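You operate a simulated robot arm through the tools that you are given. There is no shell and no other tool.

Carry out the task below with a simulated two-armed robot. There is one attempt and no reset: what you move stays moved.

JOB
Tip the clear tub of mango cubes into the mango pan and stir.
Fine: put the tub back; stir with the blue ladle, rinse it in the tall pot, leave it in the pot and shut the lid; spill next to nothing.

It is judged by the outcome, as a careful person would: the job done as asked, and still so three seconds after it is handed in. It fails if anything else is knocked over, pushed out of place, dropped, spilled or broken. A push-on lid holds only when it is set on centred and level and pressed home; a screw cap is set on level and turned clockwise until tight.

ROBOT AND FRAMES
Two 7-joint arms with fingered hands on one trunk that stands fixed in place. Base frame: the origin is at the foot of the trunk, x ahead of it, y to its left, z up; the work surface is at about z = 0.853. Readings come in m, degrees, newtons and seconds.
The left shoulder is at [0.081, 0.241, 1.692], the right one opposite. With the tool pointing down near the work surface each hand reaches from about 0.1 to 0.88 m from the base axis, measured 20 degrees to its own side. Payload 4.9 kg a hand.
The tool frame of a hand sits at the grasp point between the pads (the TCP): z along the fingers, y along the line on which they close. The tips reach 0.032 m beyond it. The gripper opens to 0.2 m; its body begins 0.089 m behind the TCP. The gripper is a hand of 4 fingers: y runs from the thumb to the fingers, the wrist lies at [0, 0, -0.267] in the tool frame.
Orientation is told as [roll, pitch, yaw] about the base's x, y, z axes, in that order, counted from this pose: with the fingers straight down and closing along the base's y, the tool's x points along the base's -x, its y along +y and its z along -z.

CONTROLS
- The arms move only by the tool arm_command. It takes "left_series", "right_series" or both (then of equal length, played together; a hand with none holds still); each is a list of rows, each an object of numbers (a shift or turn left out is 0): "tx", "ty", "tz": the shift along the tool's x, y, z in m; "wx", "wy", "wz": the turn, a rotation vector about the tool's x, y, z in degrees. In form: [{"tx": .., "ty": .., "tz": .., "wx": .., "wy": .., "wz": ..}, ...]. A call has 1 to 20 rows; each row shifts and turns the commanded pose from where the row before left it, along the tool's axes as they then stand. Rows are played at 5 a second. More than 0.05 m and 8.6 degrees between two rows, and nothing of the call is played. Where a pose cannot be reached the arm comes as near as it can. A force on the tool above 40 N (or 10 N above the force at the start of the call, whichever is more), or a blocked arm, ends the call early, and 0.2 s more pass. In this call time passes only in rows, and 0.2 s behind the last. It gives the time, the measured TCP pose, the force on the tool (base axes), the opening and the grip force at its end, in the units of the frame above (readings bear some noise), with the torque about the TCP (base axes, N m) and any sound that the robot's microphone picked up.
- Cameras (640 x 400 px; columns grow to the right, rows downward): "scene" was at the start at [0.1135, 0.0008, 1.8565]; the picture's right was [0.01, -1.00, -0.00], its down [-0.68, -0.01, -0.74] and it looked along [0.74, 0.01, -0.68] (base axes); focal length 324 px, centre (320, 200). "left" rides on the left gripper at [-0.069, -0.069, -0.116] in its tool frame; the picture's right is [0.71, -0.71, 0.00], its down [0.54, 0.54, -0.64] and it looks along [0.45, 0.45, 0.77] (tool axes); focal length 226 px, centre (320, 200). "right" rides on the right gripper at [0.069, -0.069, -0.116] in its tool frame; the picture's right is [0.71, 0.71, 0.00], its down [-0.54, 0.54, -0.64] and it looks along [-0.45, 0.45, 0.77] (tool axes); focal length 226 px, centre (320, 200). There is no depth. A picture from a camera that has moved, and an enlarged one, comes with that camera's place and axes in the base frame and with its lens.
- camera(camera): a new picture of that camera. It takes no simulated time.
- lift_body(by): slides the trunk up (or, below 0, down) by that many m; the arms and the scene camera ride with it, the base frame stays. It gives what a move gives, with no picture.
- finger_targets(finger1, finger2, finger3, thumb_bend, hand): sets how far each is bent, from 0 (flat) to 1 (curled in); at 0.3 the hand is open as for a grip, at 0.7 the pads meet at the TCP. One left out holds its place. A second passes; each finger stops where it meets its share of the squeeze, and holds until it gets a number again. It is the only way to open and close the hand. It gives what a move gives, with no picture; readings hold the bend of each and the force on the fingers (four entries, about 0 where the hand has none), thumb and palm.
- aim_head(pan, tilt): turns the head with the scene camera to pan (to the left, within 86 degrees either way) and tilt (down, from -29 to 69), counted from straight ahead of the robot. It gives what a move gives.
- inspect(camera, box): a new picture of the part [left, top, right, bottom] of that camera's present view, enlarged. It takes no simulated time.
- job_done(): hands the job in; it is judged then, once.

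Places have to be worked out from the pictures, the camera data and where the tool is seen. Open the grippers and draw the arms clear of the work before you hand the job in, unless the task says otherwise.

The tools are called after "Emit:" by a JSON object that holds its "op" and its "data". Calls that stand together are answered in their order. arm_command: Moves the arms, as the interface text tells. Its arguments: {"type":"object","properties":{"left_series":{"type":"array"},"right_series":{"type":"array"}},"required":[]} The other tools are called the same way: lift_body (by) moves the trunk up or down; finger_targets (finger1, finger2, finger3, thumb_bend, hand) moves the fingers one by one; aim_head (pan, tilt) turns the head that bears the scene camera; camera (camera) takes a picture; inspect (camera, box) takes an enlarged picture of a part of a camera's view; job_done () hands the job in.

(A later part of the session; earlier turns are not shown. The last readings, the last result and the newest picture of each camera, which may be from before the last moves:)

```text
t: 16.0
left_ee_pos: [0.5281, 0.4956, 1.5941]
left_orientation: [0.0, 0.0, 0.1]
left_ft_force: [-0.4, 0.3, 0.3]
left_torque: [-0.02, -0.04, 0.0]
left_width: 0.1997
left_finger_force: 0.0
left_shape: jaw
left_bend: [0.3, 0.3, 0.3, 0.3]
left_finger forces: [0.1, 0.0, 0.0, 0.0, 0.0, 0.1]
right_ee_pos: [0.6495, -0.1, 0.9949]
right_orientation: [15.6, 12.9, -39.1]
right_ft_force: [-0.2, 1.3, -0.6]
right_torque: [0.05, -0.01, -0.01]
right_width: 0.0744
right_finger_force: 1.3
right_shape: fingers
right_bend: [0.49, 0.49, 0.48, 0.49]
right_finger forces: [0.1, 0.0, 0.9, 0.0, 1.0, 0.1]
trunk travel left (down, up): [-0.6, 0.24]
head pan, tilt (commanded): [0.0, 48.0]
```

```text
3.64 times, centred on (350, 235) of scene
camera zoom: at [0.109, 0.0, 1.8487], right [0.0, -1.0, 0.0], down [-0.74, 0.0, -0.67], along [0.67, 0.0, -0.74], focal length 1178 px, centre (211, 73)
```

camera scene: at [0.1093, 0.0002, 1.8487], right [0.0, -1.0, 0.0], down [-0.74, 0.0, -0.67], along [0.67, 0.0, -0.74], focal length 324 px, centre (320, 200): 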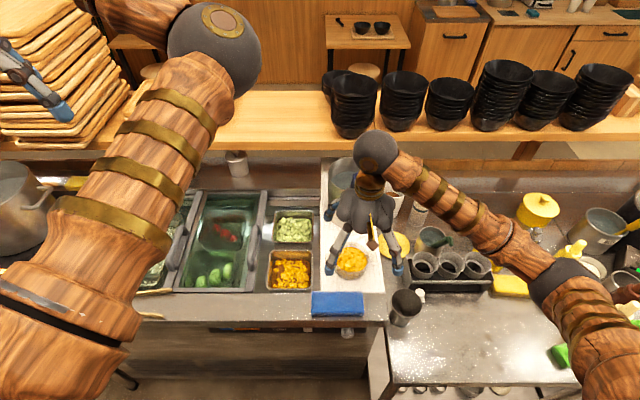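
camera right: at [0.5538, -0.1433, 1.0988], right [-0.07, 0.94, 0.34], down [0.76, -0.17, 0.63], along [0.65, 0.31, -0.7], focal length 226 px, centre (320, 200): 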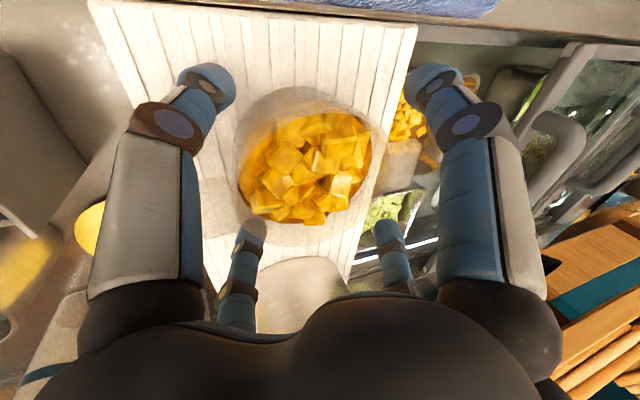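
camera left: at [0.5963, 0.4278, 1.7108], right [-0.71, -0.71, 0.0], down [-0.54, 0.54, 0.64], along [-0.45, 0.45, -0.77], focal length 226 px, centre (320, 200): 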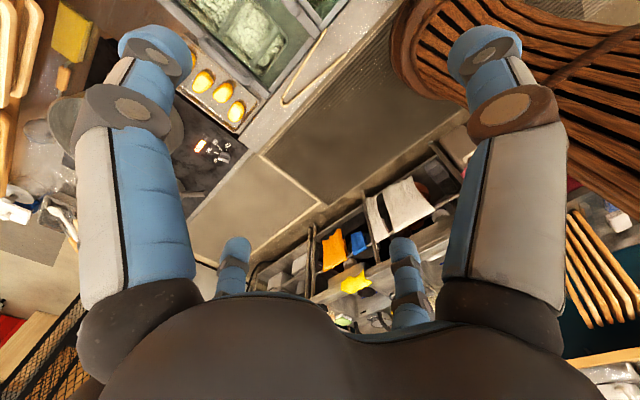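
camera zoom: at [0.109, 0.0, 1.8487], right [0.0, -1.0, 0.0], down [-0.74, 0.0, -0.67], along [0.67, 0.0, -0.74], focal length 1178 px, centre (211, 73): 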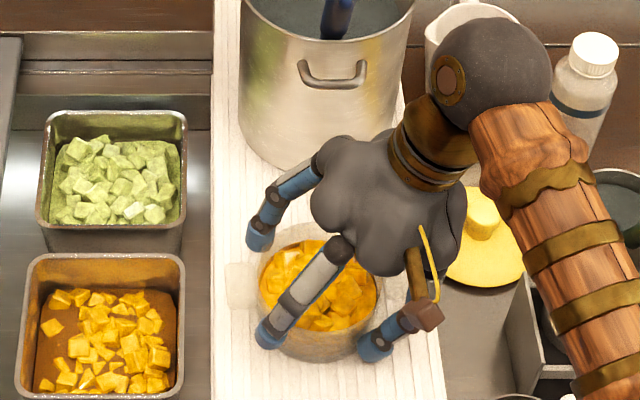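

The lower two fingers touched first and slid the tub a few mm to centre it. I close further to a firm grip.

Emit:
{"op": "finger_targets", "data": {"hand": "right", "finger1": 0.55, "finger2": 0.55, "finger3": 0.55, "thumb_bend": 0.55}}

Emit:
{"op": "inspect", "data": {"camera": "right", "box": [170, 60, 460, 270]}}

Emit:
{"op": "inspect", "data": {"camera": "scene", "box": [290, 180, 410, 290]}}

```text
t: 17.0
left_ee_pos: [0.5282, 0.4961, 1.5922]
left_orientation: [-0.1, 0.0, 0.0]
left_ft_force: [0.2, 0.7, -0.1]
left_torque: [-0.01, 0.01, -0.01]
left_width: 0.1994
left_finger_force: 0.1
left_shape: jaw
left_bend: [0.3, 0.3, 0.3, 0.3]
left_finger forces: [0.0, 0.0, 0.0, 0.0, 0.0, 0.0]
right_ee_pos: [0.6495, -0.1013, 0.9934]
right_orientation: [15.6, 12.9, -39.3]
right_ft_force: [0.4, -0.7, 1.7]
right_torque: [-0.23, 0.08, -0.06]
right_width: 0.0704
right_finger_force: 15.6
right_shape: fingers
right_bend: [0.51, 0.5, 0.5, 0.51]
right_finger forces: [5.8, 6.9, 7.5, 0.1, 10.2, 0.1]
trunk travel left (down, up): [-0.6, 0.24]
head pan, tilt (commanded): [0.0, 48.0]
```

```text
1.90 times, centred on (315, 165) of right
camera zoom: at [0.5523, -0.146, 1.1011], right [-0.07, 0.94, 0.34], down [0.76, -0.17, 0.62], along [0.64, 0.31, -0.7], focal length 431 px, centre (330, 267)
```

zoom: 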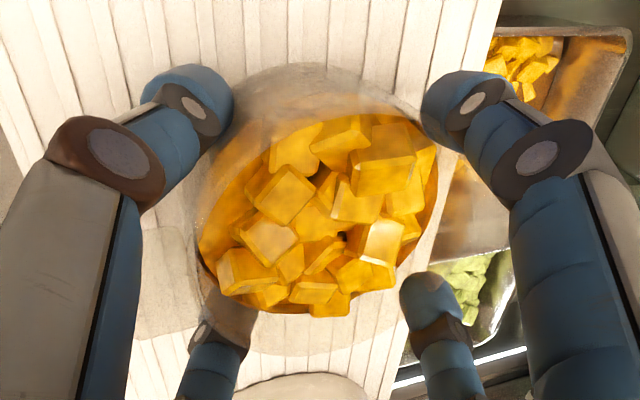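

```text
3.64 times, centred on (350, 235) of scene
camera zoom: at [0.1088, -0.0001, 1.8488], right [0.0, -1.0, 0.0], down [-0.74, 0.0, -0.67], along [0.67, 0.0, -0.74], focal length 1178 px, centre (211, 73)
```

zoom: 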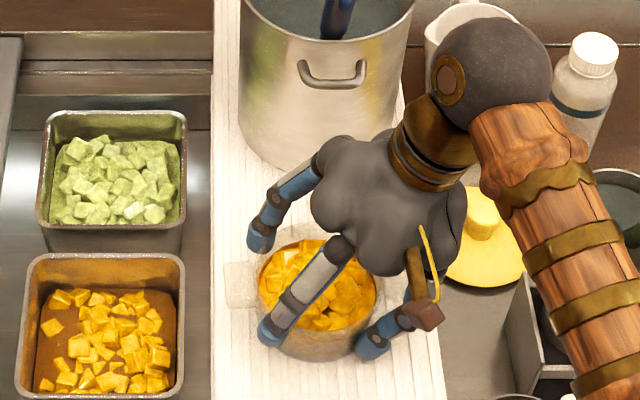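

All four fingers are in contact (about 6–10 N each). I set a slightly deeper target to see whether the squeeze rises, then lift 2 cm as a test.

Emit:
{"op": "finger_targets", "data": {"hand": "right", "finger1": 0.62, "finger2": 0.62, "finger3": 0.62, "thumb_bend": 0.62}}

Emit:
{"op": "arm_command", "data": {"right_series": [{"tx": 0.0022, "ty": 0.0026, "tz": -0.0094}, {"tx": 0.0022, "ty": 0.0026, "tz": -0.0094}]}}

Emit:
{"op": "inspect", "data": {"camera": "scene", "box": [290, 180, 410, 290]}}

Emit:
{"op": "camera", "data": {"camera": "right"}}

```text
t: 18.0
left_ee_pos: [0.5283, 0.4959, 1.5932]
left_orientation: [0.0, 0.1, 0.0]
left_ft_force: [-0.3, 0.1, -0.6]
left_torque: [-0.01, 0.03, 0.01]
left_width: 0.1999
left_finger_force: 0.1
left_shape: jaw
left_bend: [0.3, 0.3, 0.3, 0.3]
left_finger forces: [0.0, 0.0, 0.0, 0.0, 0.1, 0.1]
right_ee_pos: [0.648, -0.1012, 0.9938]
right_orientation: [15.6, 12.8, -39.2]
right_ft_force: [-0.8, -1.0, 0.5]
right_torque: [-0.2, 0.1, -0.01]
right_width: 0.069
right_finger_force: 23.5
right_shape: fingers
right_bend: [0.52, 0.49, 0.5, 0.54]
right_finger forces: [8.5, 10.3, 9.4, 0.0, 19.0, 0.1]
trunk travel left (down, up): [-0.6, 0.24]
head pan, tilt (commanded): [0.0, 48.0]
```

```text
t: 18.6
left_ee_pos: [0.5279, 0.4958, 1.5934]
left_orientation: [0.0, 0.1, 0.0]
left_ft_force: [0.0, -0.1, -0.2]
left_torque: [-0.03, 0.0, -0.01]
left_width: 0.1998
left_finger_force: 0.0
left_shape: jaw
left_bend: [0.3, 0.3, 0.3, 0.3]
left_finger forces: [0.0, 0.0, 0.0, 0.0, 0.1, 0.0]
right_ee_pos: [0.6495, -0.0998, 1.0147]
right_orientation: [15.6, 13.0, -39.3]
right_ft_force: [-0.8, -0.1, -2.4]
right_torque: [-0.06, 0.02, 0.0]
right_width: 0.069
right_finger_force: 22.7
right_shape: fingers
right_bend: [0.52, 0.49, 0.5, 0.54]
right_finger forces: [8.5, 10.0, 9.3, 0.0, 18.2, 0.0]
trunk travel left (down, up): [-0.6, 0.24]
head pan, tilt (commanded): [0.0, 48.0]
```

```text
3.64 times, centred on (350, 235) of scene
camera zoom: at [0.109, 0.0002, 1.8487], right [0.0, -1.0, 0.0], down [-0.74, 0.0, -0.67], along [0.67, 0.0, -0.74], focal length 1178 px, centre (211, 73)
```

zoom: 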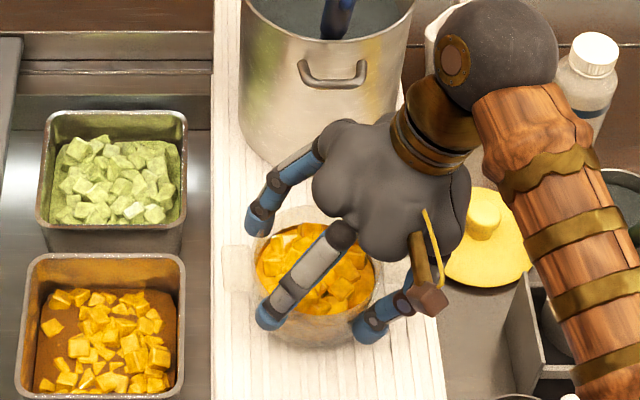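

```text
taken
camera right: at [0.5526, -0.1456, 1.1211], right [-0.07, 0.94, 0.34], down [0.76, -0.17, 0.62], along [0.64, 0.31, -0.7], focal length 226 px, centre (320, 200)
```

right: 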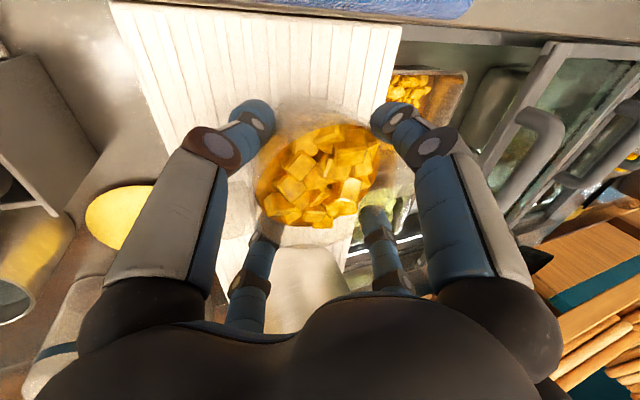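

The tub is lifted cleanly (about 2.4 N) and held level. I raise it 10 cm more and carry it left over the mango pan.

Emit:
{"op": "arm_command", "data": {"right_series": [{"tx": 0.0075, "ty": 0.0086, "tz": -0.0313}, {"tx": 0.0075, "ty": 0.0086, "tz": -0.0313}, {"tx": 0.0075, "ty": 0.0086, "tz": -0.0313}, {"tx": 0.0123, "ty": 0.0142, "tz": 0.0068}, {"tx": 0.0216, "ty": 0.0248, "tz": 0.012}, {"tx": 0.0216, "ty": 0.0248, "tz": 0.012}, {"tx": 0.0216, "ty": 0.0248, "tz": 0.012}, {"tx": 0.0216, "ty": 0.0248, "tz": 0.012}, {"tx": 0.0216, "ty": 0.0248, "tz": 0.012}, {"tx": 0.0062, "ty": 0.0071, "tz": 0.0034}]}}

Emit:
{"op": "camera", "data": {"camera": "right"}}

Emit:
{"op": "camera", "data": {"camera": "scene"}}

```text
t: 20.8
left_ee_pos: [0.5293, 0.4953, 1.593]
left_orientation: [0.0, -0.1, 0.0]
left_ft_force: [-1.3, 0.2, -0.5]
left_torque: [0.01, -0.01, 0.02]
left_width: 0.1998
left_finger_force: 0.1
left_shape: jaw
left_bend: [0.3, 0.3, 0.3, 0.3]
left_finger forces: [0.0, 0.1, 0.0, 0.0, 0.0, 0.0]
right_ee_pos: [0.6484, 0.1046, 1.1139]
right_orientation: [15.4, 13.0, -39.2]
right_ft_force: [-0.5, 0.5, -2.3]
right_torque: [-0.05, 0.02, 0.02]
right_width: 0.0684
right_finger_force: 23.7
right_shape: fingers
right_bend: [0.52, 0.49, 0.5, 0.54]
right_finger forces: [8.3, 10.0, 9.5, 0.1, 18.0, 0.1]
trunk travel left (down, up): [-0.6, 0.24]
head pan, tilt (commanded): [0.0, 48.0]
```

```text
taken
camera right: at [0.5523, 0.0592, 1.2212], right [-0.07, 0.94, 0.34], down [0.76, -0.17, 0.62], along [0.64, 0.31, -0.7], focal length 226 px, centre (320, 200)
```

right: 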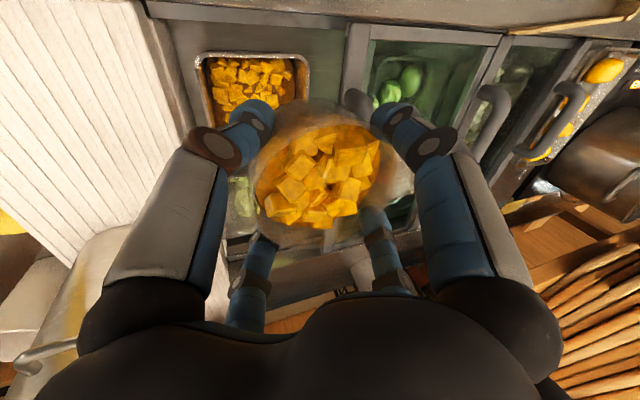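

```text
taken
camera scene: at [0.1094, 0.0002, 1.8487], right [0.0, -1.0, 0.0], down [-0.74, 0.0, -0.67], along [0.67, 0.0, -0.74], focal length 324 px, centre (320, 200)
```

scene: 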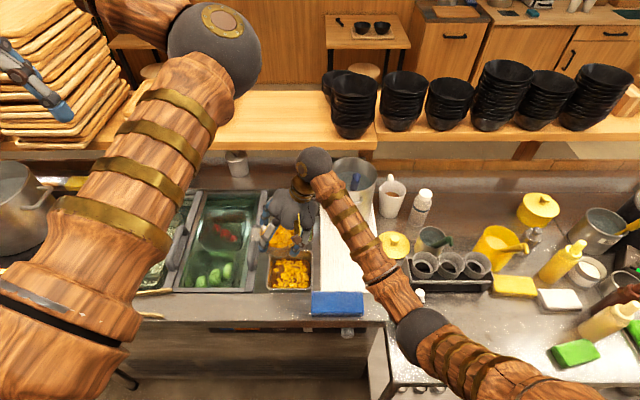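

The tub is over the mango pan. I now swing the hand's yaw by +90° about the vertical so the wrist ends up on the far side and I can tip the mouth toward me.

Emit:
{"op": "arm_command", "data": {"right_series": [{"wx": 1.683, "wy": 1.936, "wz": -7.048}, {"wx": 1.683, "wy": 1.936, "wz": -7.048}, {"wx": 1.683, "wy": 1.936, "wz": -7.048}, {"wx": 1.683, "wy": 1.936, "wz": -7.048}, {"wx": 1.683, "wy": 1.936, "wz": -7.048}, {"wx": 1.683, "wy": 1.936, "wz": -7.048}]}}

Emit:
{"op": "camera", "data": {"camera": "scene"}}

```text
t: 22.2
left_ee_pos: [0.5297, 0.4959, 1.593]
left_orientation: [0.0, -0.1, 0.0]
left_ft_force: [-0.5, 0.4, -0.5]
left_torque: [0.0, 0.0, 0.01]
left_width: 0.1998
left_finger_force: 0.0
left_shape: jaw
left_bend: [0.3, 0.3, 0.3, 0.3]
left_finger forces: [0.0, 0.0, 0.1, 0.0, 0.0, 0.0]
right_ee_pos: [0.6503, 0.1072, 1.114]
right_orientation: [15.4, 12.8, 6.0]
right_ft_force: [-1.0, 0.3, -3.0]
right_torque: [-0.03, 0.01, 0.01]
right_width: 0.0684
right_finger_force: 22.7
right_shape: fingers
right_bend: [0.52, 0.49, 0.5, 0.54]
right_finger forces: [8.3, 10.0, 9.5, 0.0, 17.8, 0.0]
trunk travel left (down, up): [-0.6, 0.24]
head pan, tilt (commanded): [0.0, 48.0]
```

```text
taken
camera scene: at [0.1097, 0.0004, 1.8487], right [0.0, -1.0, 0.0], down [-0.74, 0.0, -0.67], along [0.67, 0.0, -0.74], focal length 324 px, centre (320, 200)
```

scene: 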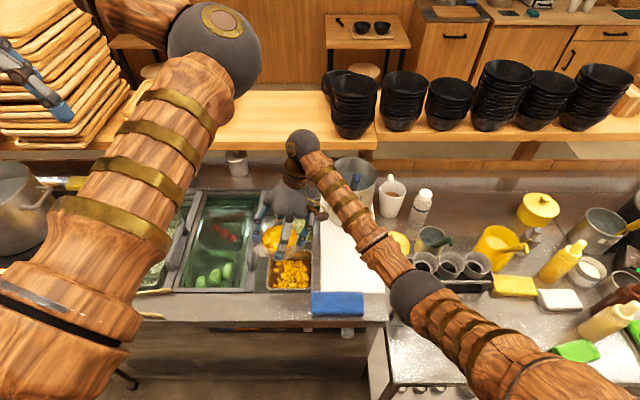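

Emit:
{"op": "arm_command", "data": {"right_series": [{"wx": 1.683, "wy": 1.936, "wz": -7.048}, {"wx": 1.683, "wy": 1.936, "wz": -7.048}, {"wx": 1.683, "wy": 1.936, "wz": -7.048}, {"wx": 1.683, "wy": 1.936, "wz": -7.048}, {"wx": 1.683, "wy": 1.936, "wz": -7.048}, {"wx": 1.683, "wy": 1.936, "wz": -7.048}]}}

Emit:
{"op": "camera", "data": {"camera": "scene"}}

Emit:
{"op": "camera", "data": {"camera": "right"}}

```text
t: 23.6
left_ee_pos: [0.5291, 0.4965, 1.593]
left_orientation: [0.1, 0.0, 0.0]
left_ft_force: [-0.3, 0.9, -0.5]
left_torque: [-0.01, 0.03, -0.01]
left_width: 0.1997
left_finger_force: 0.0
left_shape: jaw
left_bend: [0.3, 0.3, 0.3, 0.3]
left_finger forces: [0.0, 0.0, 0.0, 0.0, 0.1, 0.0]
right_ee_pos: [0.6489, 0.1052, 1.1136]
right_orientation: [15.3, 12.8, 50.9]
right_ft_force: [-0.6, -0.4, -1.9]
right_torque: [0.01, -0.01, 0.01]
right_width: 0.0683
right_finger_force: 22.8
right_shape: fingers
right_bend: [0.52, 0.49, 0.5, 0.54]
right_finger forces: [8.3, 10.1, 9.7, 0.0, 17.9, 0.0]
trunk travel left (down, up): [-0.6, 0.24]
head pan, tilt (commanded): [0.0, 48.0]
```

```text
taken
camera scene: at [0.1095, 0.0006, 1.8487], right [0.0, -1.0, 0.0], down [-0.74, 0.0, -0.67], along [0.67, 0.0, -0.74], focal length 324 px, centre (320, 200)
```

scene: 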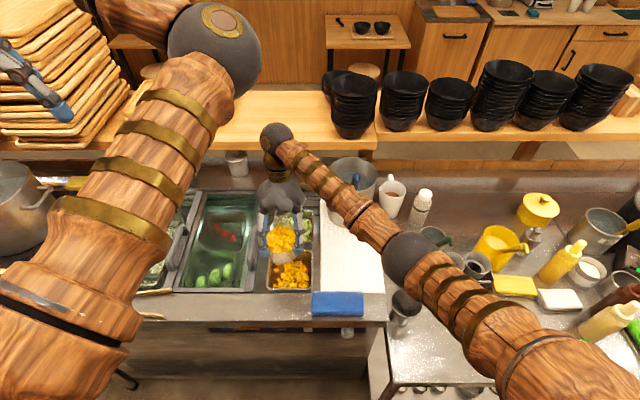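

```text
taken
camera right: at [0.696, 0.0082, 1.2207], right [-0.94, -0.07, 0.34], down [0.17, 0.76, 0.62], along [-0.31, 0.64, -0.7], focal length 226 px, centre (320, 200)
```

right: 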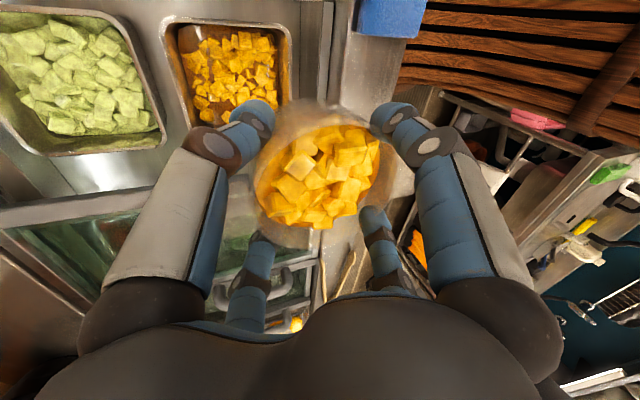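

The hand is now turned with its wrist on the far side. The pan measures x 0.606–0.756, y 0.029–0.184, rim z 0.86, so I move the tub to about (0.70, 0.106) low over it and begin tipping the mouth toward me by 24°.

Emit:
{"op": "arm_command", "data": {"right_series": [{"tx": -0.0163, "ty": -0.0187, "tz": 0.0194}, {"tx": -0.0163, "ty": -0.0187, "tz": 0.0194}, {"tx": -0.0163, "ty": -0.0187, "tz": 0.0194}, {"wx": 4.53, "wy": -3.94}, {"wx": 4.53, "wy": -3.94}, {"wx": 4.53, "wy": -3.94}, {"wx": 4.53, "wy": -3.94}]}}

Emit:
{"op": "camera", "data": {"camera": "scene"}}

Emit:
{"op": "camera", "data": {"camera": "right"}}

```text
t: 25.2
left_ee_pos: [0.5285, 0.4948, 1.5937]
left_orientation: [0.0, 0.0, 0.0]
left_ft_force: [-0.2, -0.9, 0.0]
left_torque: [-0.01, -0.02, 0.01]
left_width: 0.1997
left_finger_force: 0.1
left_shape: jaw
left_bend: [0.3, 0.3, 0.3, 0.3]
left_finger forces: [0.0, 0.0, 0.0, 0.0, 0.0, 0.1]
right_ee_pos: [0.7004, 0.1056, 1.0357]
right_orientation: [-3.1, -3.0, 49.1]
right_ft_force: [0.6, -0.4, -2.4]
right_torque: [0.0, 0.01, 0.0]
right_width: 0.0684
right_finger_force: 23.2
right_shape: fingers
right_bend: [0.52, 0.49, 0.5, 0.54]
right_finger forces: [8.2, 10.5, 9.6, 0.0, 17.7, 0.1]
trunk travel left (down, up): [-0.6, 0.24]
head pan, tilt (commanded): [0.0, 48.0]
```

```text
taken
camera scene: at [0.1086, 0.0, 1.8488], right [0.0, -1.0, 0.0], down [-0.74, 0.0, -0.67], along [0.67, 0.0, -0.74], focal length 324 px, centre (320, 200)
```

scene: 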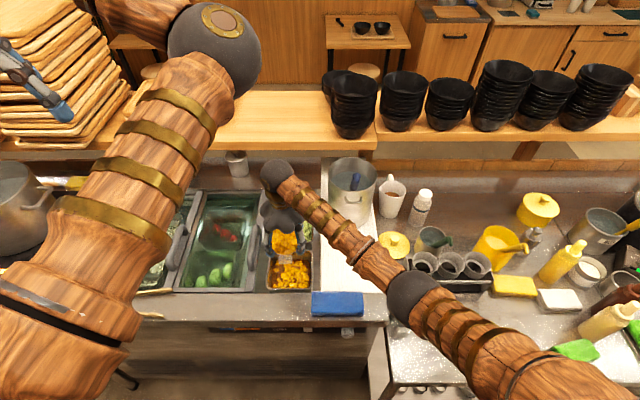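

```text
taken
camera right: at [0.698, 0.0083, 1.1519], right [-0.99, -0.07, -0.08], down [-0.1, 0.76, 0.64], along [0.01, 0.64, -0.77], focal length 226 px, centre (320, 200)
```

right: 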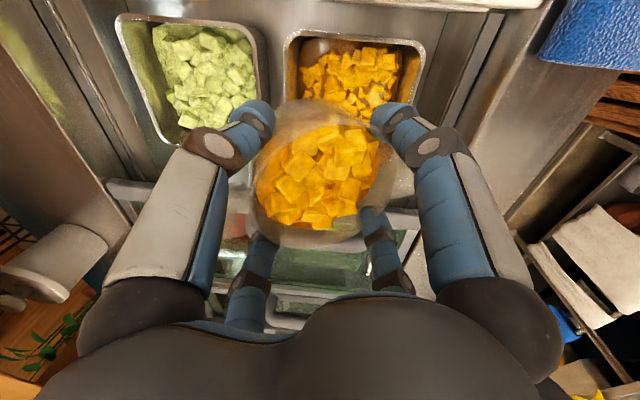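

Tip is about 24° and all steady. I continue in small steps to about 48°.

Emit:
{"op": "arm_command", "data": {"right_series": [{"wx": 4.53, "wy": -3.94}, {"wx": 4.53, "wy": -3.94}, {"wx": 4.53, "wy": -3.94}, {"wx": 4.53, "wy": -3.94}]}}

Emit:
{"op": "camera", "data": {"camera": "right"}}

Emit:
{"op": "inspect", "data": {"camera": "scene", "box": [210, 150, 400, 310]}}

```text
t: 26.2
left_ee_pos: [0.5278, 0.4965, 1.5929]
left_orientation: [0.0, 0.0, 0.1]
left_ft_force: [-0.8, 0.3, 0.8]
left_torque: [0.01, 0.03, -0.01]
left_width: 0.1999
left_finger_force: 0.1
left_shape: jaw
left_bend: [0.3, 0.3, 0.3, 0.3]
left_finger forces: [0.0, 0.0, 0.0, 0.1, 0.0, 0.1]
right_ee_pos: [0.6989, 0.1049, 1.0339]
right_orientation: [-22.1, -18.2, 52.6]
right_ft_force: [0.4, 0.9, -2.4]
right_torque: [-0.01, 0.06, -0.01]
right_width: 0.0679
right_finger_force: 23.2
right_shape: fingers
right_bend: [0.52, 0.49, 0.5, 0.54]
right_finger forces: [8.2, 10.5, 9.5, 0.0, 17.6, 0.0]
trunk travel left (down, up): [-0.6, 0.24]
head pan, tilt (commanded): [0.0, 48.0]
```

```text
taken
camera right: at [0.6508, 0.0081, 1.1405], right [-0.88, -0.07, -0.47], down [-0.35, 0.76, 0.54], along [0.32, 0.64, -0.69], focal length 226 px, centre (320, 200)
```

right: 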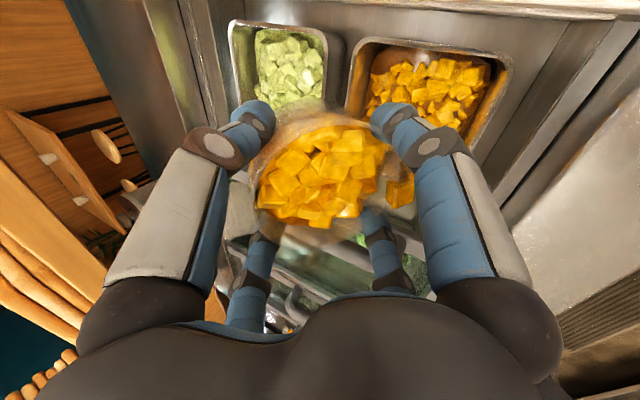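

```text
2.50 times, centred on (305, 230) of scene
camera zoom: at [0.1088, 0.0001, 1.8488], right [0.0, -1.0, 0.0], down [-0.74, 0.0, -0.67], along [0.67, 0.0, -0.74], focal length 810 px, centre (358, 125)
```

zoom: 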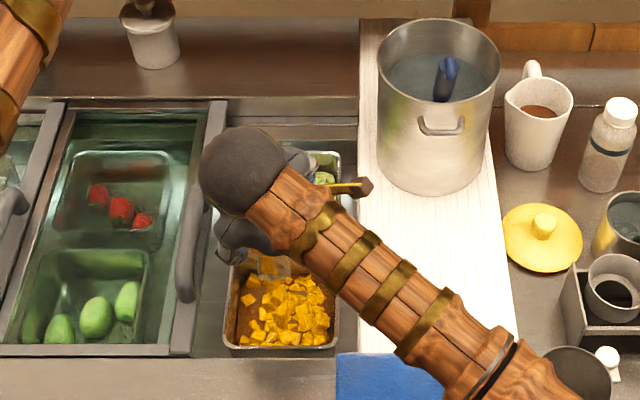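

The first cube is leaving the lip right above the pan. I tip on more slowly.

Emit:
{"op": "arm_command", "data": {"right_series": [{"wx": 2.26, "wy": -1.97}, {"wx": 2.26, "wy": -1.97}, {"wx": 2.26, "wy": -1.97}, {"wx": 2.26, "wy": -1.97}]}}

Emit:
{"op": "camera", "data": {"camera": "right"}}

Emit:
{"op": "inspect", "data": {"camera": "scene", "box": [210, 200, 350, 310]}}

```text
t: 27.2
left_ee_pos: [0.5289, 0.4959, 1.5935]
left_orientation: [0.0, 0.0, -0.1]
left_ft_force: [-1.6, 0.2, 0.8]
left_torque: [-0.01, -0.01, 0.0]
left_width: 0.1999
left_finger_force: 0.0
left_shape: jaw
left_bend: [0.3, 0.3, 0.3, 0.3]
left_finger forces: [0.1, 0.0, 0.1, 0.0, 0.0, 0.0]
right_ee_pos: [0.6992, 0.1066, 1.0333]
right_orientation: [-32.4, -25.2, 56.5]
right_ft_force: [0.4, 0.8, -1.9]
right_torque: [-0.02, 0.05, -0.02]
right_width: 0.0678
right_finger_force: 23.2
right_shape: fingers
right_bend: [0.52, 0.49, 0.5, 0.54]
right_finger forces: [8.2, 10.5, 9.6, 0.0, 17.5, 0.0]
trunk travel left (down, up): [-0.6, 0.24]
head pan, tilt (commanded): [0.0, 48.0]
```

```text
taken
camera right: at [0.6304, 0.0088, 1.1276], right [-0.76, -0.07, -0.64], down [-0.46, 0.76, 0.46], along [0.46, 0.64, -0.61], focal length 226 px, centre (320, 200)
```

right: 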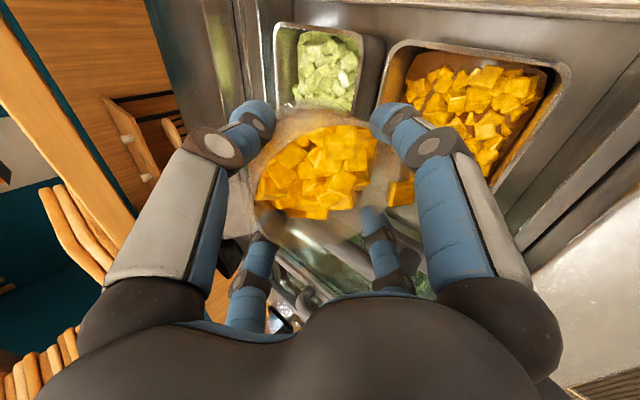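

```text
3.64 times, centred on (280, 255) of scene
camera zoom: at [0.109, 0.0002, 1.8488], right [0.0, -1.0, 0.0], down [-0.74, 0.0, -0.67], along [0.67, 0.0, -0.74], focal length 1178 px, centre (466, 0)
```

zoom: 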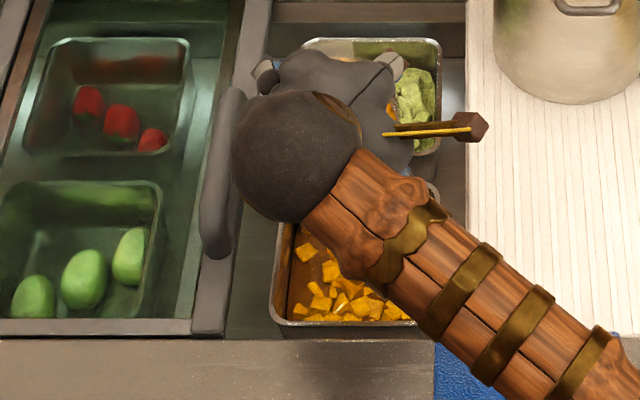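

Weight is falling (1.9 N) and cubes land in the pan; the p-side tab acts as a little spout. I continue slowly.

Emit:
{"op": "arm_command", "data": {"right_series": [{"wx": 2.26, "wy": -1.97}, {"wx": 2.26, "wy": -1.97}, {"wx": 2.26, "wy": -1.97}, {"wx": 2.26, "wy": -1.97}, {"wx": 2.26, "wy": -1.97}]}}

Emit:
{"op": "camera", "data": {"camera": "right"}}

Emit:
{"op": "inspect", "data": {"camera": "scene", "box": [210, 200, 350, 310]}}

```text
t: 28.4
left_ee_pos: [0.5286, 0.4946, 1.5936]
left_orientation: [0.0, 0.0, 0.0]
left_ft_force: [-0.5, 0.4, -0.3]
left_torque: [0.0, -0.05, 0.01]
left_width: 0.1998
left_finger_force: 0.1
left_shape: jaw
left_bend: [0.3, 0.3, 0.3, 0.3]
left_finger forces: [0.0, 0.0, 0.0, 0.0, 0.0, 0.0]
right_ee_pos: [0.7002, 0.1042, 1.0343]
right_orientation: [-47.4, -32.8, 63.7]
right_ft_force: [-0.6, -0.9, -1.0]
right_torque: [-0.02, 0.05, 0.03]
right_width: 0.068
right_finger_force: 22.4
right_shape: fingers
right_bend: [0.52, 0.49, 0.5, 0.54]
right_finger forces: [8.0, 10.4, 9.8, 0.1, 17.5, 0.0]
trunk travel left (down, up): [-0.6, 0.24]
head pan, tilt (commanded): [0.0, 48.0]
```

```text
taken
camera right: at [0.6086, 0.0082, 1.1066], right [-0.57, -0.07, -0.82], down [-0.56, 0.76, 0.33], along [0.6, 0.64, -0.47], focal length 226 px, centre (320, 200)
```

right: 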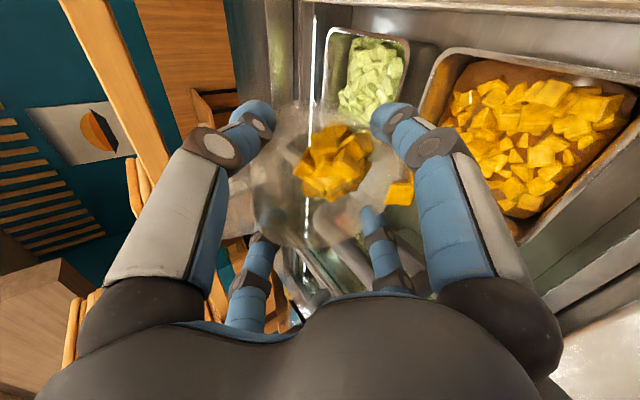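

```text
3.64 times, centred on (280, 255) of scene
camera zoom: at [0.1085, 0.0002, 1.8488], right [0.0, -1.0, 0.0], down [-0.74, 0.0, -0.67], along [0.67, 0.0, -0.74], focal length 1178 px, centre (466, 0)
```

zoom: 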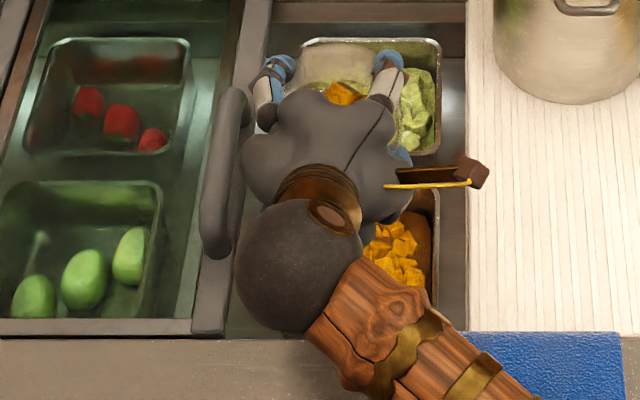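

Most cubes are in the pan; about eight remain plus one lodged near finger1 on the tab. I tip on to about 100°.

Emit:
{"op": "arm_command", "data": {"right_series": [{"wx": 2.26, "wy": -1.97}, {"wx": 2.26, "wy": -1.97}, {"wx": 2.26, "wy": -1.97}, {"wx": 2.26, "wy": -1.97}, {"wx": 2.26, "wy": -1.97}, {"wx": 2.26, "wy": -1.97}, {"wx": 2.26, "wy": -1.97}, {"wx": 2.26, "wy": -1.97}]}}

Emit:
{"op": "camera", "data": {"camera": "right"}}

Emit:
{"op": "inspect", "data": {"camera": "scene", "box": [210, 200, 350, 310]}}

```text
t: 30.2
left_ee_pos: [0.5279, 0.4961, 1.5918]
left_orientation: [0.0, 0.0, 0.0]
left_ft_force: [0.1, -0.3, 0.2]
left_torque: [-0.02, -0.01, -0.03]
left_width: 0.1998
left_finger_force: 0.0
left_shape: jaw
left_bend: [0.3, 0.3, 0.3, 0.3]
left_finger forces: [0.0, 0.1, 0.0, 0.1, 0.1, 0.0]
right_ee_pos: [0.6996, 0.1055, 1.0341]
right_orientation: [-75.7, -40.4, 80.8]
right_ft_force: [-0.2, -0.5, -0.2]
right_torque: [-0.03, 0.06, 0.02]
right_width: 0.068
right_finger_force: 22.8
right_shape: fingers
right_bend: [0.52, 0.49, 0.5, 0.54]
right_finger forces: [7.8, 10.3, 9.9, 0.0, 17.4, 0.1]
trunk travel left (down, up): [-0.6, 0.24]
head pan, tilt (commanded): [0.0, 48.0]
```

```text
taken
camera right: at [0.5871, 0.0086, 1.0629], right [-0.19, -0.07, -0.98], down [-0.64, 0.76, 0.07], along [0.74, 0.64, -0.19], focal length 226 px, centre (320, 200)
```

right: 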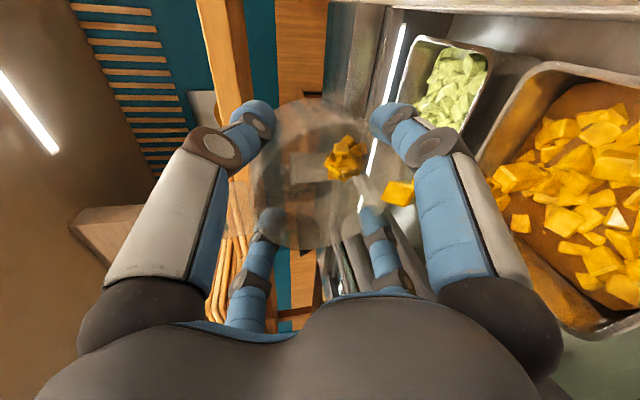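

```text
3.64 times, centred on (280, 255) of scene
camera zoom: at [0.1089, 0.0002, 1.8488], right [0.0, -1.0, 0.0], down [-0.74, 0.0, -0.67], along [0.67, 0.0, -0.74], focal length 1178 px, centre (466, 0)
```

zoom: 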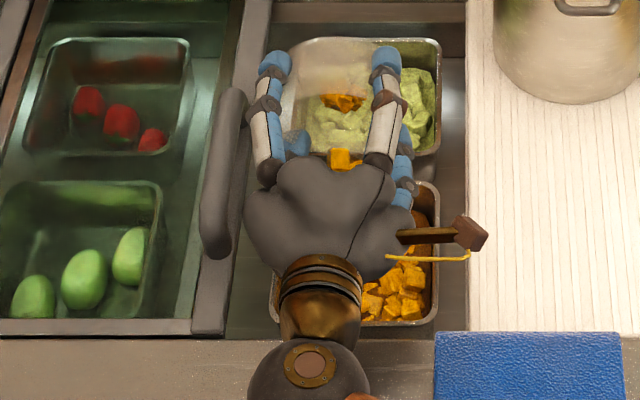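

A small clump and the lodged cube remain. The lip now sits a bit far, so I shift 4 cm toward me and 2 cm up, then tip on to about 120°.

Emit:
{"op": "arm_command", "data": {"right_series": [{"tx": -0.004, "ty": -0.0045, "tz": -0.0216}, {"tx": -0.004, "ty": -0.0045, "tz": -0.0216}, {"wx": 2.26, "wy": -1.97}, {"wx": 2.26, "wy": -1.97}, {"wx": 2.26, "wy": -1.97}, {"wx": 2.26, "wy": -1.97}, {"wx": 2.26, "wy": -1.97}, {"wx": 2.26, "wy": -1.97}, {"wx": 2.26, "wy": -1.97}]}}

Emit:
{"op": "camera", "data": {"camera": "right"}}

Emit:
{"op": "inspect", "data": {"camera": "scene", "box": [210, 200, 350, 310]}}

```text
t: 32.2
left_ee_pos: [0.5283, 0.4952, 1.5921]
left_orientation: [0.1, 0.0, -0.1]
left_ft_force: [0.0, 0.4, -0.5]
left_torque: [0.03, -0.01, -0.04]
left_width: 0.1999
left_finger_force: 0.0
left_shape: jaw
left_bend: [0.3, 0.3, 0.3, 0.3]
left_finger forces: [0.0, 0.0, 0.0, 0.0, 0.1, 0.0]
right_ee_pos: [0.6599, 0.1059, 1.055]
right_orientation: [-103.4, -40.4, 99.0]
right_ft_force: [-0.1, 0.1, -1.0]
right_torque: [0.01, 0.01, 0.0]
right_width: 0.0677
right_finger_force: 23.2
right_shape: fingers
right_bend: [0.52, 0.49, 0.5, 0.54]
right_finger forces: [7.8, 10.3, 10.0, 0.0, 17.5, 0.1]
trunk travel left (down, up): [-0.6, 0.24]
head pan, tilt (commanded): [0.0, 48.0]
```

```text
taken
camera right: at [0.5444, 0.0085, 1.0406], right [0.18, -0.07, -0.98], down [-0.63, 0.76, -0.16], along [0.76, 0.64, 0.09], focal length 226 px, centre (320, 200)
```

right: 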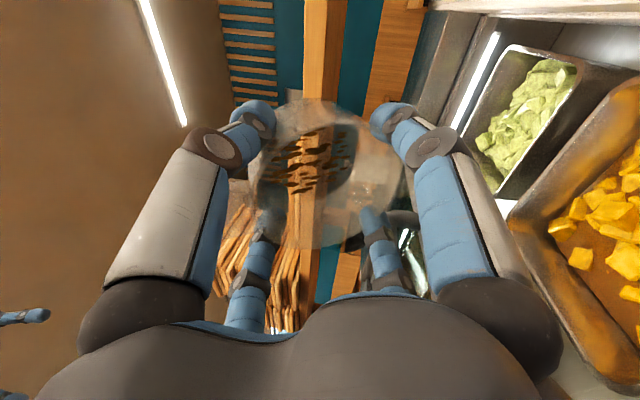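

```text
3.64 times, centred on (280, 255) of scene
camera zoom: at [0.1094, 0.0002, 1.8487], right [0.0, -1.0, 0.0], down [-0.74, 0.0, -0.67], along [0.67, 0.0, -0.74], focal length 1178 px, centre (466, 0)
```

zoom: 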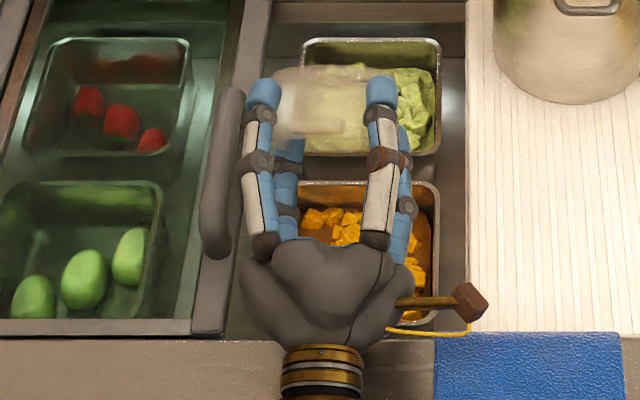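

The tub now looks empty and the lodged cube is gone. I enlarge to verify nothing is stuck or spilled.

Emit:
{"op": "inspect", "data": {"camera": "right", "box": [220, 80, 440, 270]}}

Emit:
{"op": "inspect", "data": {"camera": "right", "box": [440, 30, 640, 400]}}

```text
2.11 times, centred on (330, 175) of right
camera zoom: at [0.5444, 0.0085, 1.0406], right [0.18, -0.07, -0.98], down [-0.63, 0.76, -0.16], along [0.76, 0.64, 0.09], focal length 476 px, centre (299, 253)
```

zoom: 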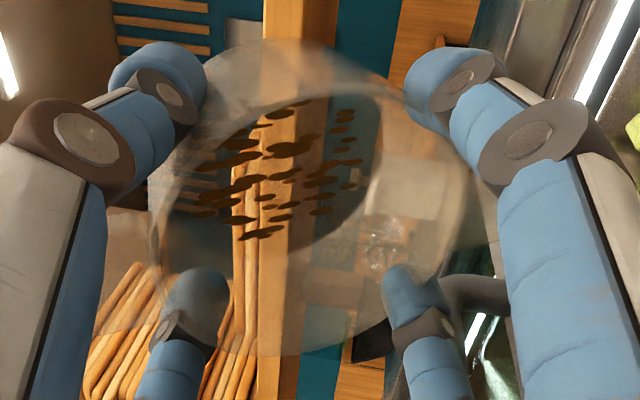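

```text
1.08 times, centred on (540, 215) of right (not enlarged: the box is as wide or as high as the picture)
camera zoom: at [0.5444, 0.0085, 1.0406], right [0.18, -0.07, -0.98], down [-0.63, 0.76, -0.16], along [0.76, 0.64, 0.09], focal length 244 px, centre (82, 184)
```

zoom: 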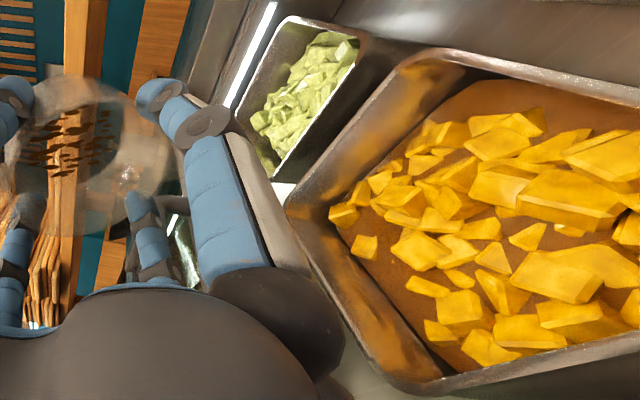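

The tub is empty and all the mango is in the pan. I tip it back upright over the pan in 6° steps.

Emit:
{"op": "arm_command", "data": {"right_series": [{"wx": -4.53, "wy": 3.94}, {"wx": -4.53, "wy": 3.94}, {"wx": -4.53, "wy": 3.94}, {"wx": -4.53, "wy": 3.94}, {"wx": -4.53, "wy": 3.94}, {"wx": -4.53, "wy": 3.94}, {"wx": -4.53, "wy": 3.94}, {"wx": -4.53, "wy": 3.94}, {"wx": -4.53, "wy": 3.94}, {"wx": -4.53, "wy": 3.94}, {"wx": -4.53, "wy": 3.94}, {"wx": -4.53, "wy": 3.94}, {"wx": -4.53, "wy": 3.94}, {"wx": -4.53, "wy": 3.94}, {"wx": -4.53, "wy": 3.94}, {"wx": -4.53, "wy": 3.94}, {"wx": -4.53, "wy": 3.94}, {"wx": -4.53, "wy": 3.94}, {"wx": -4.53, "wy": 3.94}, {"wx": -4.53, "wy": 3.94}]}}

Emit:
{"op": "camera", "data": {"camera": "right"}}

Emit:
{"op": "inspect", "data": {"camera": "scene", "box": [210, 170, 390, 310]}}

```text
t: 36.4
left_ee_pos: [0.529, 0.4963, 1.5932]
left_orientation: [-0.1, 0.0, 0.0]
left_ft_force: [0.2, 0.4, -0.5]
left_torque: [-0.02, 0.02, -0.02]
left_width: 0.1997
left_finger_force: 0.1
left_shape: jaw
left_bend: [0.3, 0.3, 0.3, 0.3]
left_finger forces: [0.0, 0.1, 0.0, 0.0, 0.0, 0.0]
right_ee_pos: [0.6598, 0.1066, 1.0541]
right_orientation: [15.6, 12.9, 50.9]
right_ft_force: [-0.2, -0.1, -1.2]
right_torque: [-0.05, -0.01, -0.02]
right_width: 0.0672
right_finger_force: 22.4
right_shape: fingers
right_bend: [0.52, 0.49, 0.5, 0.55]
right_finger forces: [7.7, 10.2, 9.6, 0.0, 17.2, 0.0]
trunk travel left (down, up): [-0.6, 0.24]
head pan, tilt (commanded): [0.0, 48.0]
```

```text
taken
camera right: at [0.7067, 0.0086, 1.1609], right [-0.94, -0.07, 0.34], down [0.17, 0.76, 0.62], along [-0.31, 0.64, -0.7], focal length 226 px, centre (320, 200)
```

right: 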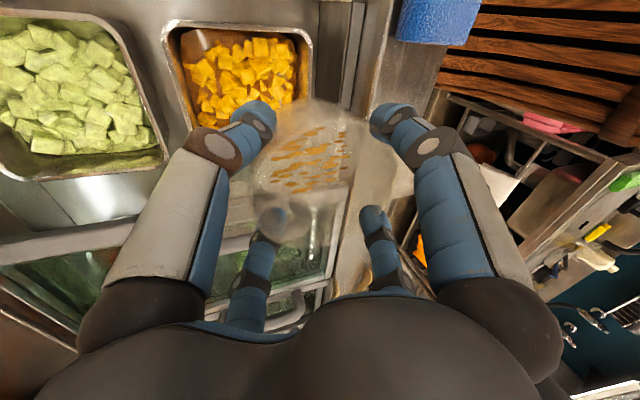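

```text
2.86 times, centred on (300, 240) of scene
camera zoom: at [0.1102, 0.0007, 1.8486], right [0.0, -1.0, 0.0], down [-0.74, 0.0, -0.67], along [0.67, 0.0, -0.74], focal length 926 px, centre (377, 86)
```

zoom: 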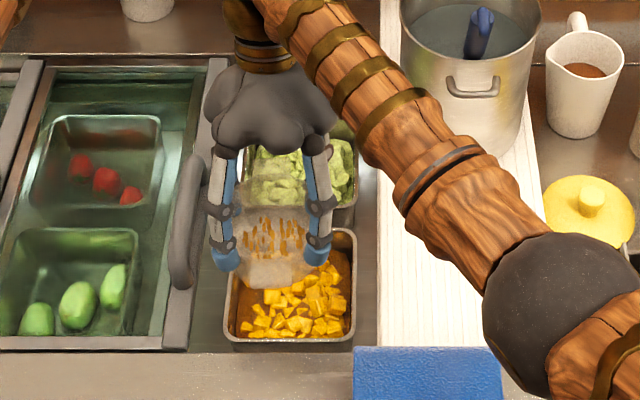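

Only juice streaks remain in the tub. I raise it and turn the yaw back by -90°.

Emit:
{"op": "arm_command", "data": {"right_series": [{"tx": 0.0101, "ty": 0.0116, "tz": -0.0263}, {"tx": 0.0101, "ty": 0.0116, "tz": -0.0263}, {"wx": -1.683, "wy": -1.936, "wz": 7.048}, {"wx": -1.683, "wy": -1.936, "wz": 7.048}, {"wx": -1.683, "wy": -1.936, "wz": 7.048}, {"wx": -1.683, "wy": -1.936, "wz": 7.048}, {"wx": -1.683, "wy": -1.936, "wz": 7.048}, {"wx": -1.683, "wy": -1.936, "wz": 7.048}, {"wx": -1.683, "wy": -1.936, "wz": 7.048}, {"wx": -1.683, "wy": -1.936, "wz": 7.048}, {"wx": -1.683, "wy": -1.936, "wz": 7.048}, {"wx": -1.683, "wy": -1.936, "wz": 7.048}, {"wx": -1.683, "wy": -1.936, "wz": 7.048}, {"wx": -1.683, "wy": -1.936, "wz": 7.048}]}}

Emit:
{"op": "camera", "data": {"camera": "right"}}

Emit:
{"op": "camera", "data": {"camera": "scene"}}

```text
t: 39.4
left_ee_pos: [0.5278, 0.4953, 1.5932]
left_orientation: [0.0, 0.0, 0.0]
left_ft_force: [0.3, -0.3, 0.5]
left_torque: [0.0, -0.02, 0.01]
left_width: 0.2
left_finger_force: 0.1
left_shape: jaw
left_bend: [0.3, 0.3, 0.3, 0.3]
left_finger forces: [0.1, 0.1, 0.0, 0.1, 0.0, 0.0]
right_ee_pos: [0.6464, 0.1042, 1.1137]
right_orientation: [15.5, 13.0, -39.2]
right_ft_force: [0.2, 1.1, -0.8]
right_torque: [0.0, 0.02, -0.05]
right_width: 0.0671
right_finger_force: 22.6
right_shape: fingers
right_bend: [0.52, 0.49, 0.5, 0.55]
right_finger forces: [7.7, 10.1, 9.8, 0.0, 17.1, 0.1]
trunk travel left (down, up): [-0.6, 0.24]
head pan, tilt (commanded): [0.0, 48.0]
```

```text
taken
camera right: at [0.5507, 0.0595, 1.2212], right [-0.07, 0.94, 0.34], down [0.76, -0.17, 0.62], along [0.64, 0.31, -0.7], focal length 226 px, centre (320, 200)
```

right: 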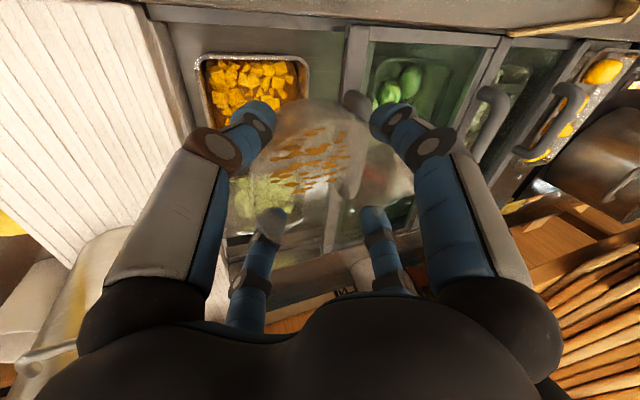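

```text
taken
camera scene: at [0.1085, 0.0002, 1.8488], right [0.0, -1.0, 0.0], down [-0.74, 0.0, -0.67], along [0.67, 0.0, -0.74], focal length 324 px, centre (320, 200)
```

scene: 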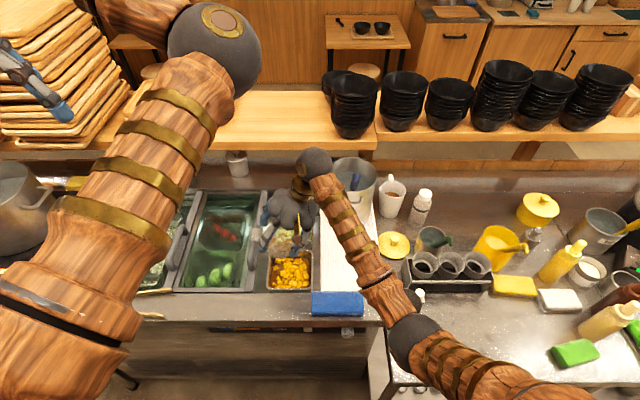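

I carry the tub back to the right and down to just above its old place on the board.

Emit:
{"op": "arm_command", "data": {"right_series": [{"tx": -0.0123, "ty": -0.0142, "tz": -0.0068}, {"tx": -0.0216, "ty": -0.0248, "tz": -0.012}, {"tx": -0.0216, "ty": -0.0248, "tz": -0.012}, {"tx": -0.0216, "ty": -0.0248, "tz": -0.012}, {"tx": -0.0216, "ty": -0.0248, "tz": -0.012}, {"tx": -0.0216, "ty": -0.0248, "tz": -0.012}, {"tx": -0.0065, "ty": -0.0075, "tz": -0.0036}, {"tx": -0.0075, "ty": -0.0086, "tz": 0.0313}, {"tx": -0.0075, "ty": -0.0086, "tz": 0.0313}, {"tx": -0.0075, "ty": -0.0086, "tz": 0.0313}]}}

Emit:
{"op": "camera", "data": {"camera": "right"}}

Emit:
{"op": "inspect", "data": {"camera": "scene", "box": [290, 180, 410, 290]}}

```text
t: 41.6
left_ee_pos: [0.5289, 0.4946, 1.5926]
left_orientation: [0.0, 0.0, 0.0]
left_ft_force: [-0.3, -0.1, -0.2]
left_torque: [0.01, 0.0, 0.04]
left_width: 0.1999
left_finger_force: 0.2
left_shape: jaw
left_bend: [0.3, 0.3, 0.3, 0.3]
left_finger forces: [0.1, 0.0, 0.0, 0.0, 0.0, 0.0]
right_ee_pos: [0.6486, -0.101, 1.0129]
right_orientation: [15.6, 13.0, -39.1]
right_ft_force: [0.7, 0.1, -0.3]
right_torque: [0.02, 0.0, 0.03]
right_width: 0.0668
right_finger_force: 23.0
right_shape: fingers
right_bend: [0.52, 0.49, 0.5, 0.55]
right_finger forces: [7.7, 9.9, 9.9, 0.0, 17.1, 0.0]
trunk travel left (down, up): [-0.6, 0.24]
head pan, tilt (commanded): [0.0, 48.0]
```

```text
taken
camera right: at [0.5521, -0.1464, 1.1205], right [-0.07, 0.94, 0.34], down [0.76, -0.17, 0.62], along [0.64, 0.31, -0.7], focal length 226 px, centre (320, 200)
```

right: 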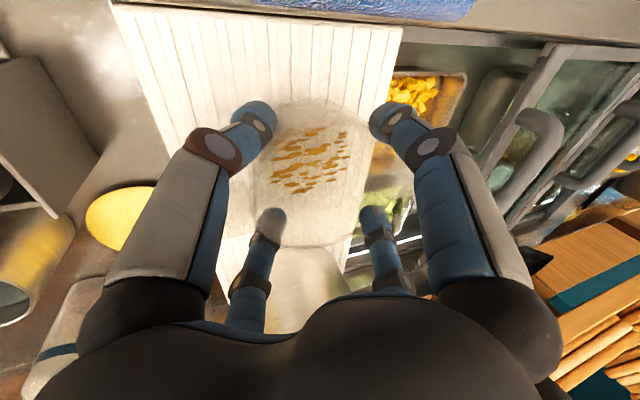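

```text
3.64 times, centred on (350, 235) of scene
camera zoom: at [0.1094, -0.0006, 1.8488], right [0.0, -1.0, 0.0], down [-0.74, 0.0, -0.67], along [0.67, 0.0, -0.74], focal length 1178 px, centre (211, 73)
```

zoom: 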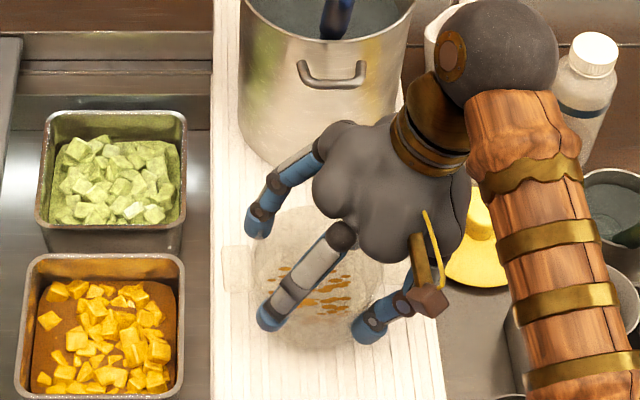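

Now I lower the last 2 cm in small steps until the tub meets the board.

Emit:
{"op": "arm_command", "data": {"right_series": [{"tx": -0.0017, "ty": -0.0019, "tz": 0.0071}, {"tx": -0.0017, "ty": -0.0019, "tz": 0.0071}, {"tx": -0.0008, "ty": -0.0009, "tz": 0.0033}]}}

Emit:
{"op": "inspect", "data": {"camera": "scene", "box": [290, 180, 410, 290]}}

```text
t: 42.4
left_ee_pos: [0.5294, 0.4963, 1.5924]
left_orientation: [-0.1, 0.0, 0.0]
left_ft_force: [0.7, -0.5, 0.3]
left_torque: [0.02, 0.0, 0.03]
left_width: 0.1997
left_finger_force: 0.1
left_shape: jaw
left_bend: [0.3, 0.3, 0.3, 0.3]
left_finger forces: [0.0, 0.0, 0.0, 0.0, 0.1, 0.1]
right_ee_pos: [0.6487, -0.1002, 0.9956]
right_orientation: [15.5, 13.0, -39.1]
right_ft_force: [-0.5, -0.9, 0.0]
right_torque: [-0.03, 0.0, -0.03]
right_width: 0.0671
right_finger_force: 22.1
right_shape: fingers
right_bend: [0.52, 0.49, 0.5, 0.55]
right_finger forces: [7.6, 10.0, 9.9, 0.0, 17.3, 0.1]
trunk travel left (down, up): [-0.6, 0.24]
head pan, tilt (commanded): [0.0, 48.0]
```

```text
3.64 times, centred on (350, 235) of scene
camera zoom: at [0.109, 0.0002, 1.8488], right [0.0, -1.0, 0.0], down [-0.74, 0.0, -0.67], along [0.67, 0.0, -0.74], focal length 1178 px, centre (211, 73)
```

zoom: 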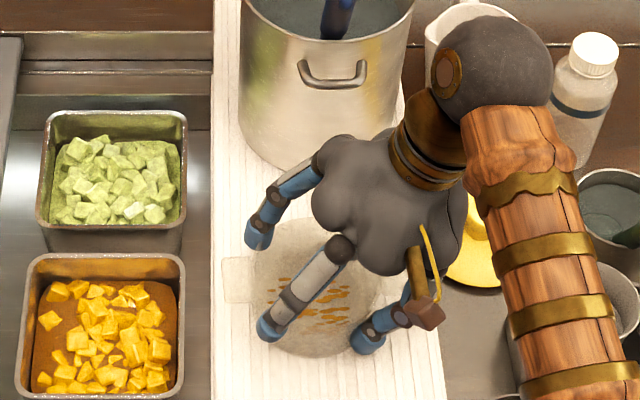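

Emit:
{"op": "arm_command", "data": {"right_series": [{"tx": -0.0005, "ty": -0.0005, "tz": 0.002}, {"tx": -0.0003, "ty": -0.0003, "tz": 0.001}]}}

```text
t: 43.0
left_ee_pos: [0.5264, 0.4958, 1.5944]
left_orientation: [0.0, -0.2, -0.1]
left_ft_force: [-0.6, 0.0, -0.1]
left_torque: [0.01, 0.0, 0.0]
left_width: 0.1997
left_finger_force: 0.1
left_shape: jaw
left_bend: [0.3, 0.3, 0.3, 0.3]
left_finger forces: [0.1, 0.0, 0.1, 0.0, 0.1, 0.0]
right_ee_pos: [0.6494, -0.0994, 0.9928]
right_orientation: [15.7, 12.9, -39.1]
right_ft_force: [-0.9, -2.1, 16.5]
right_torque: [-0.64, 0.26, -0.02]
right_width: 0.067
right_finger_force: 25.3
right_shape: fingers
right_bend: [0.52, 0.49, 0.5, 0.55]
right_finger forces: [8.4, 12.1, 10.5, 0.0, 19.4, 0.0]
trunk travel left (down, up): [-0.6, 0.24]
head pan, tilt (commanded): [0.0, 48.0]
```

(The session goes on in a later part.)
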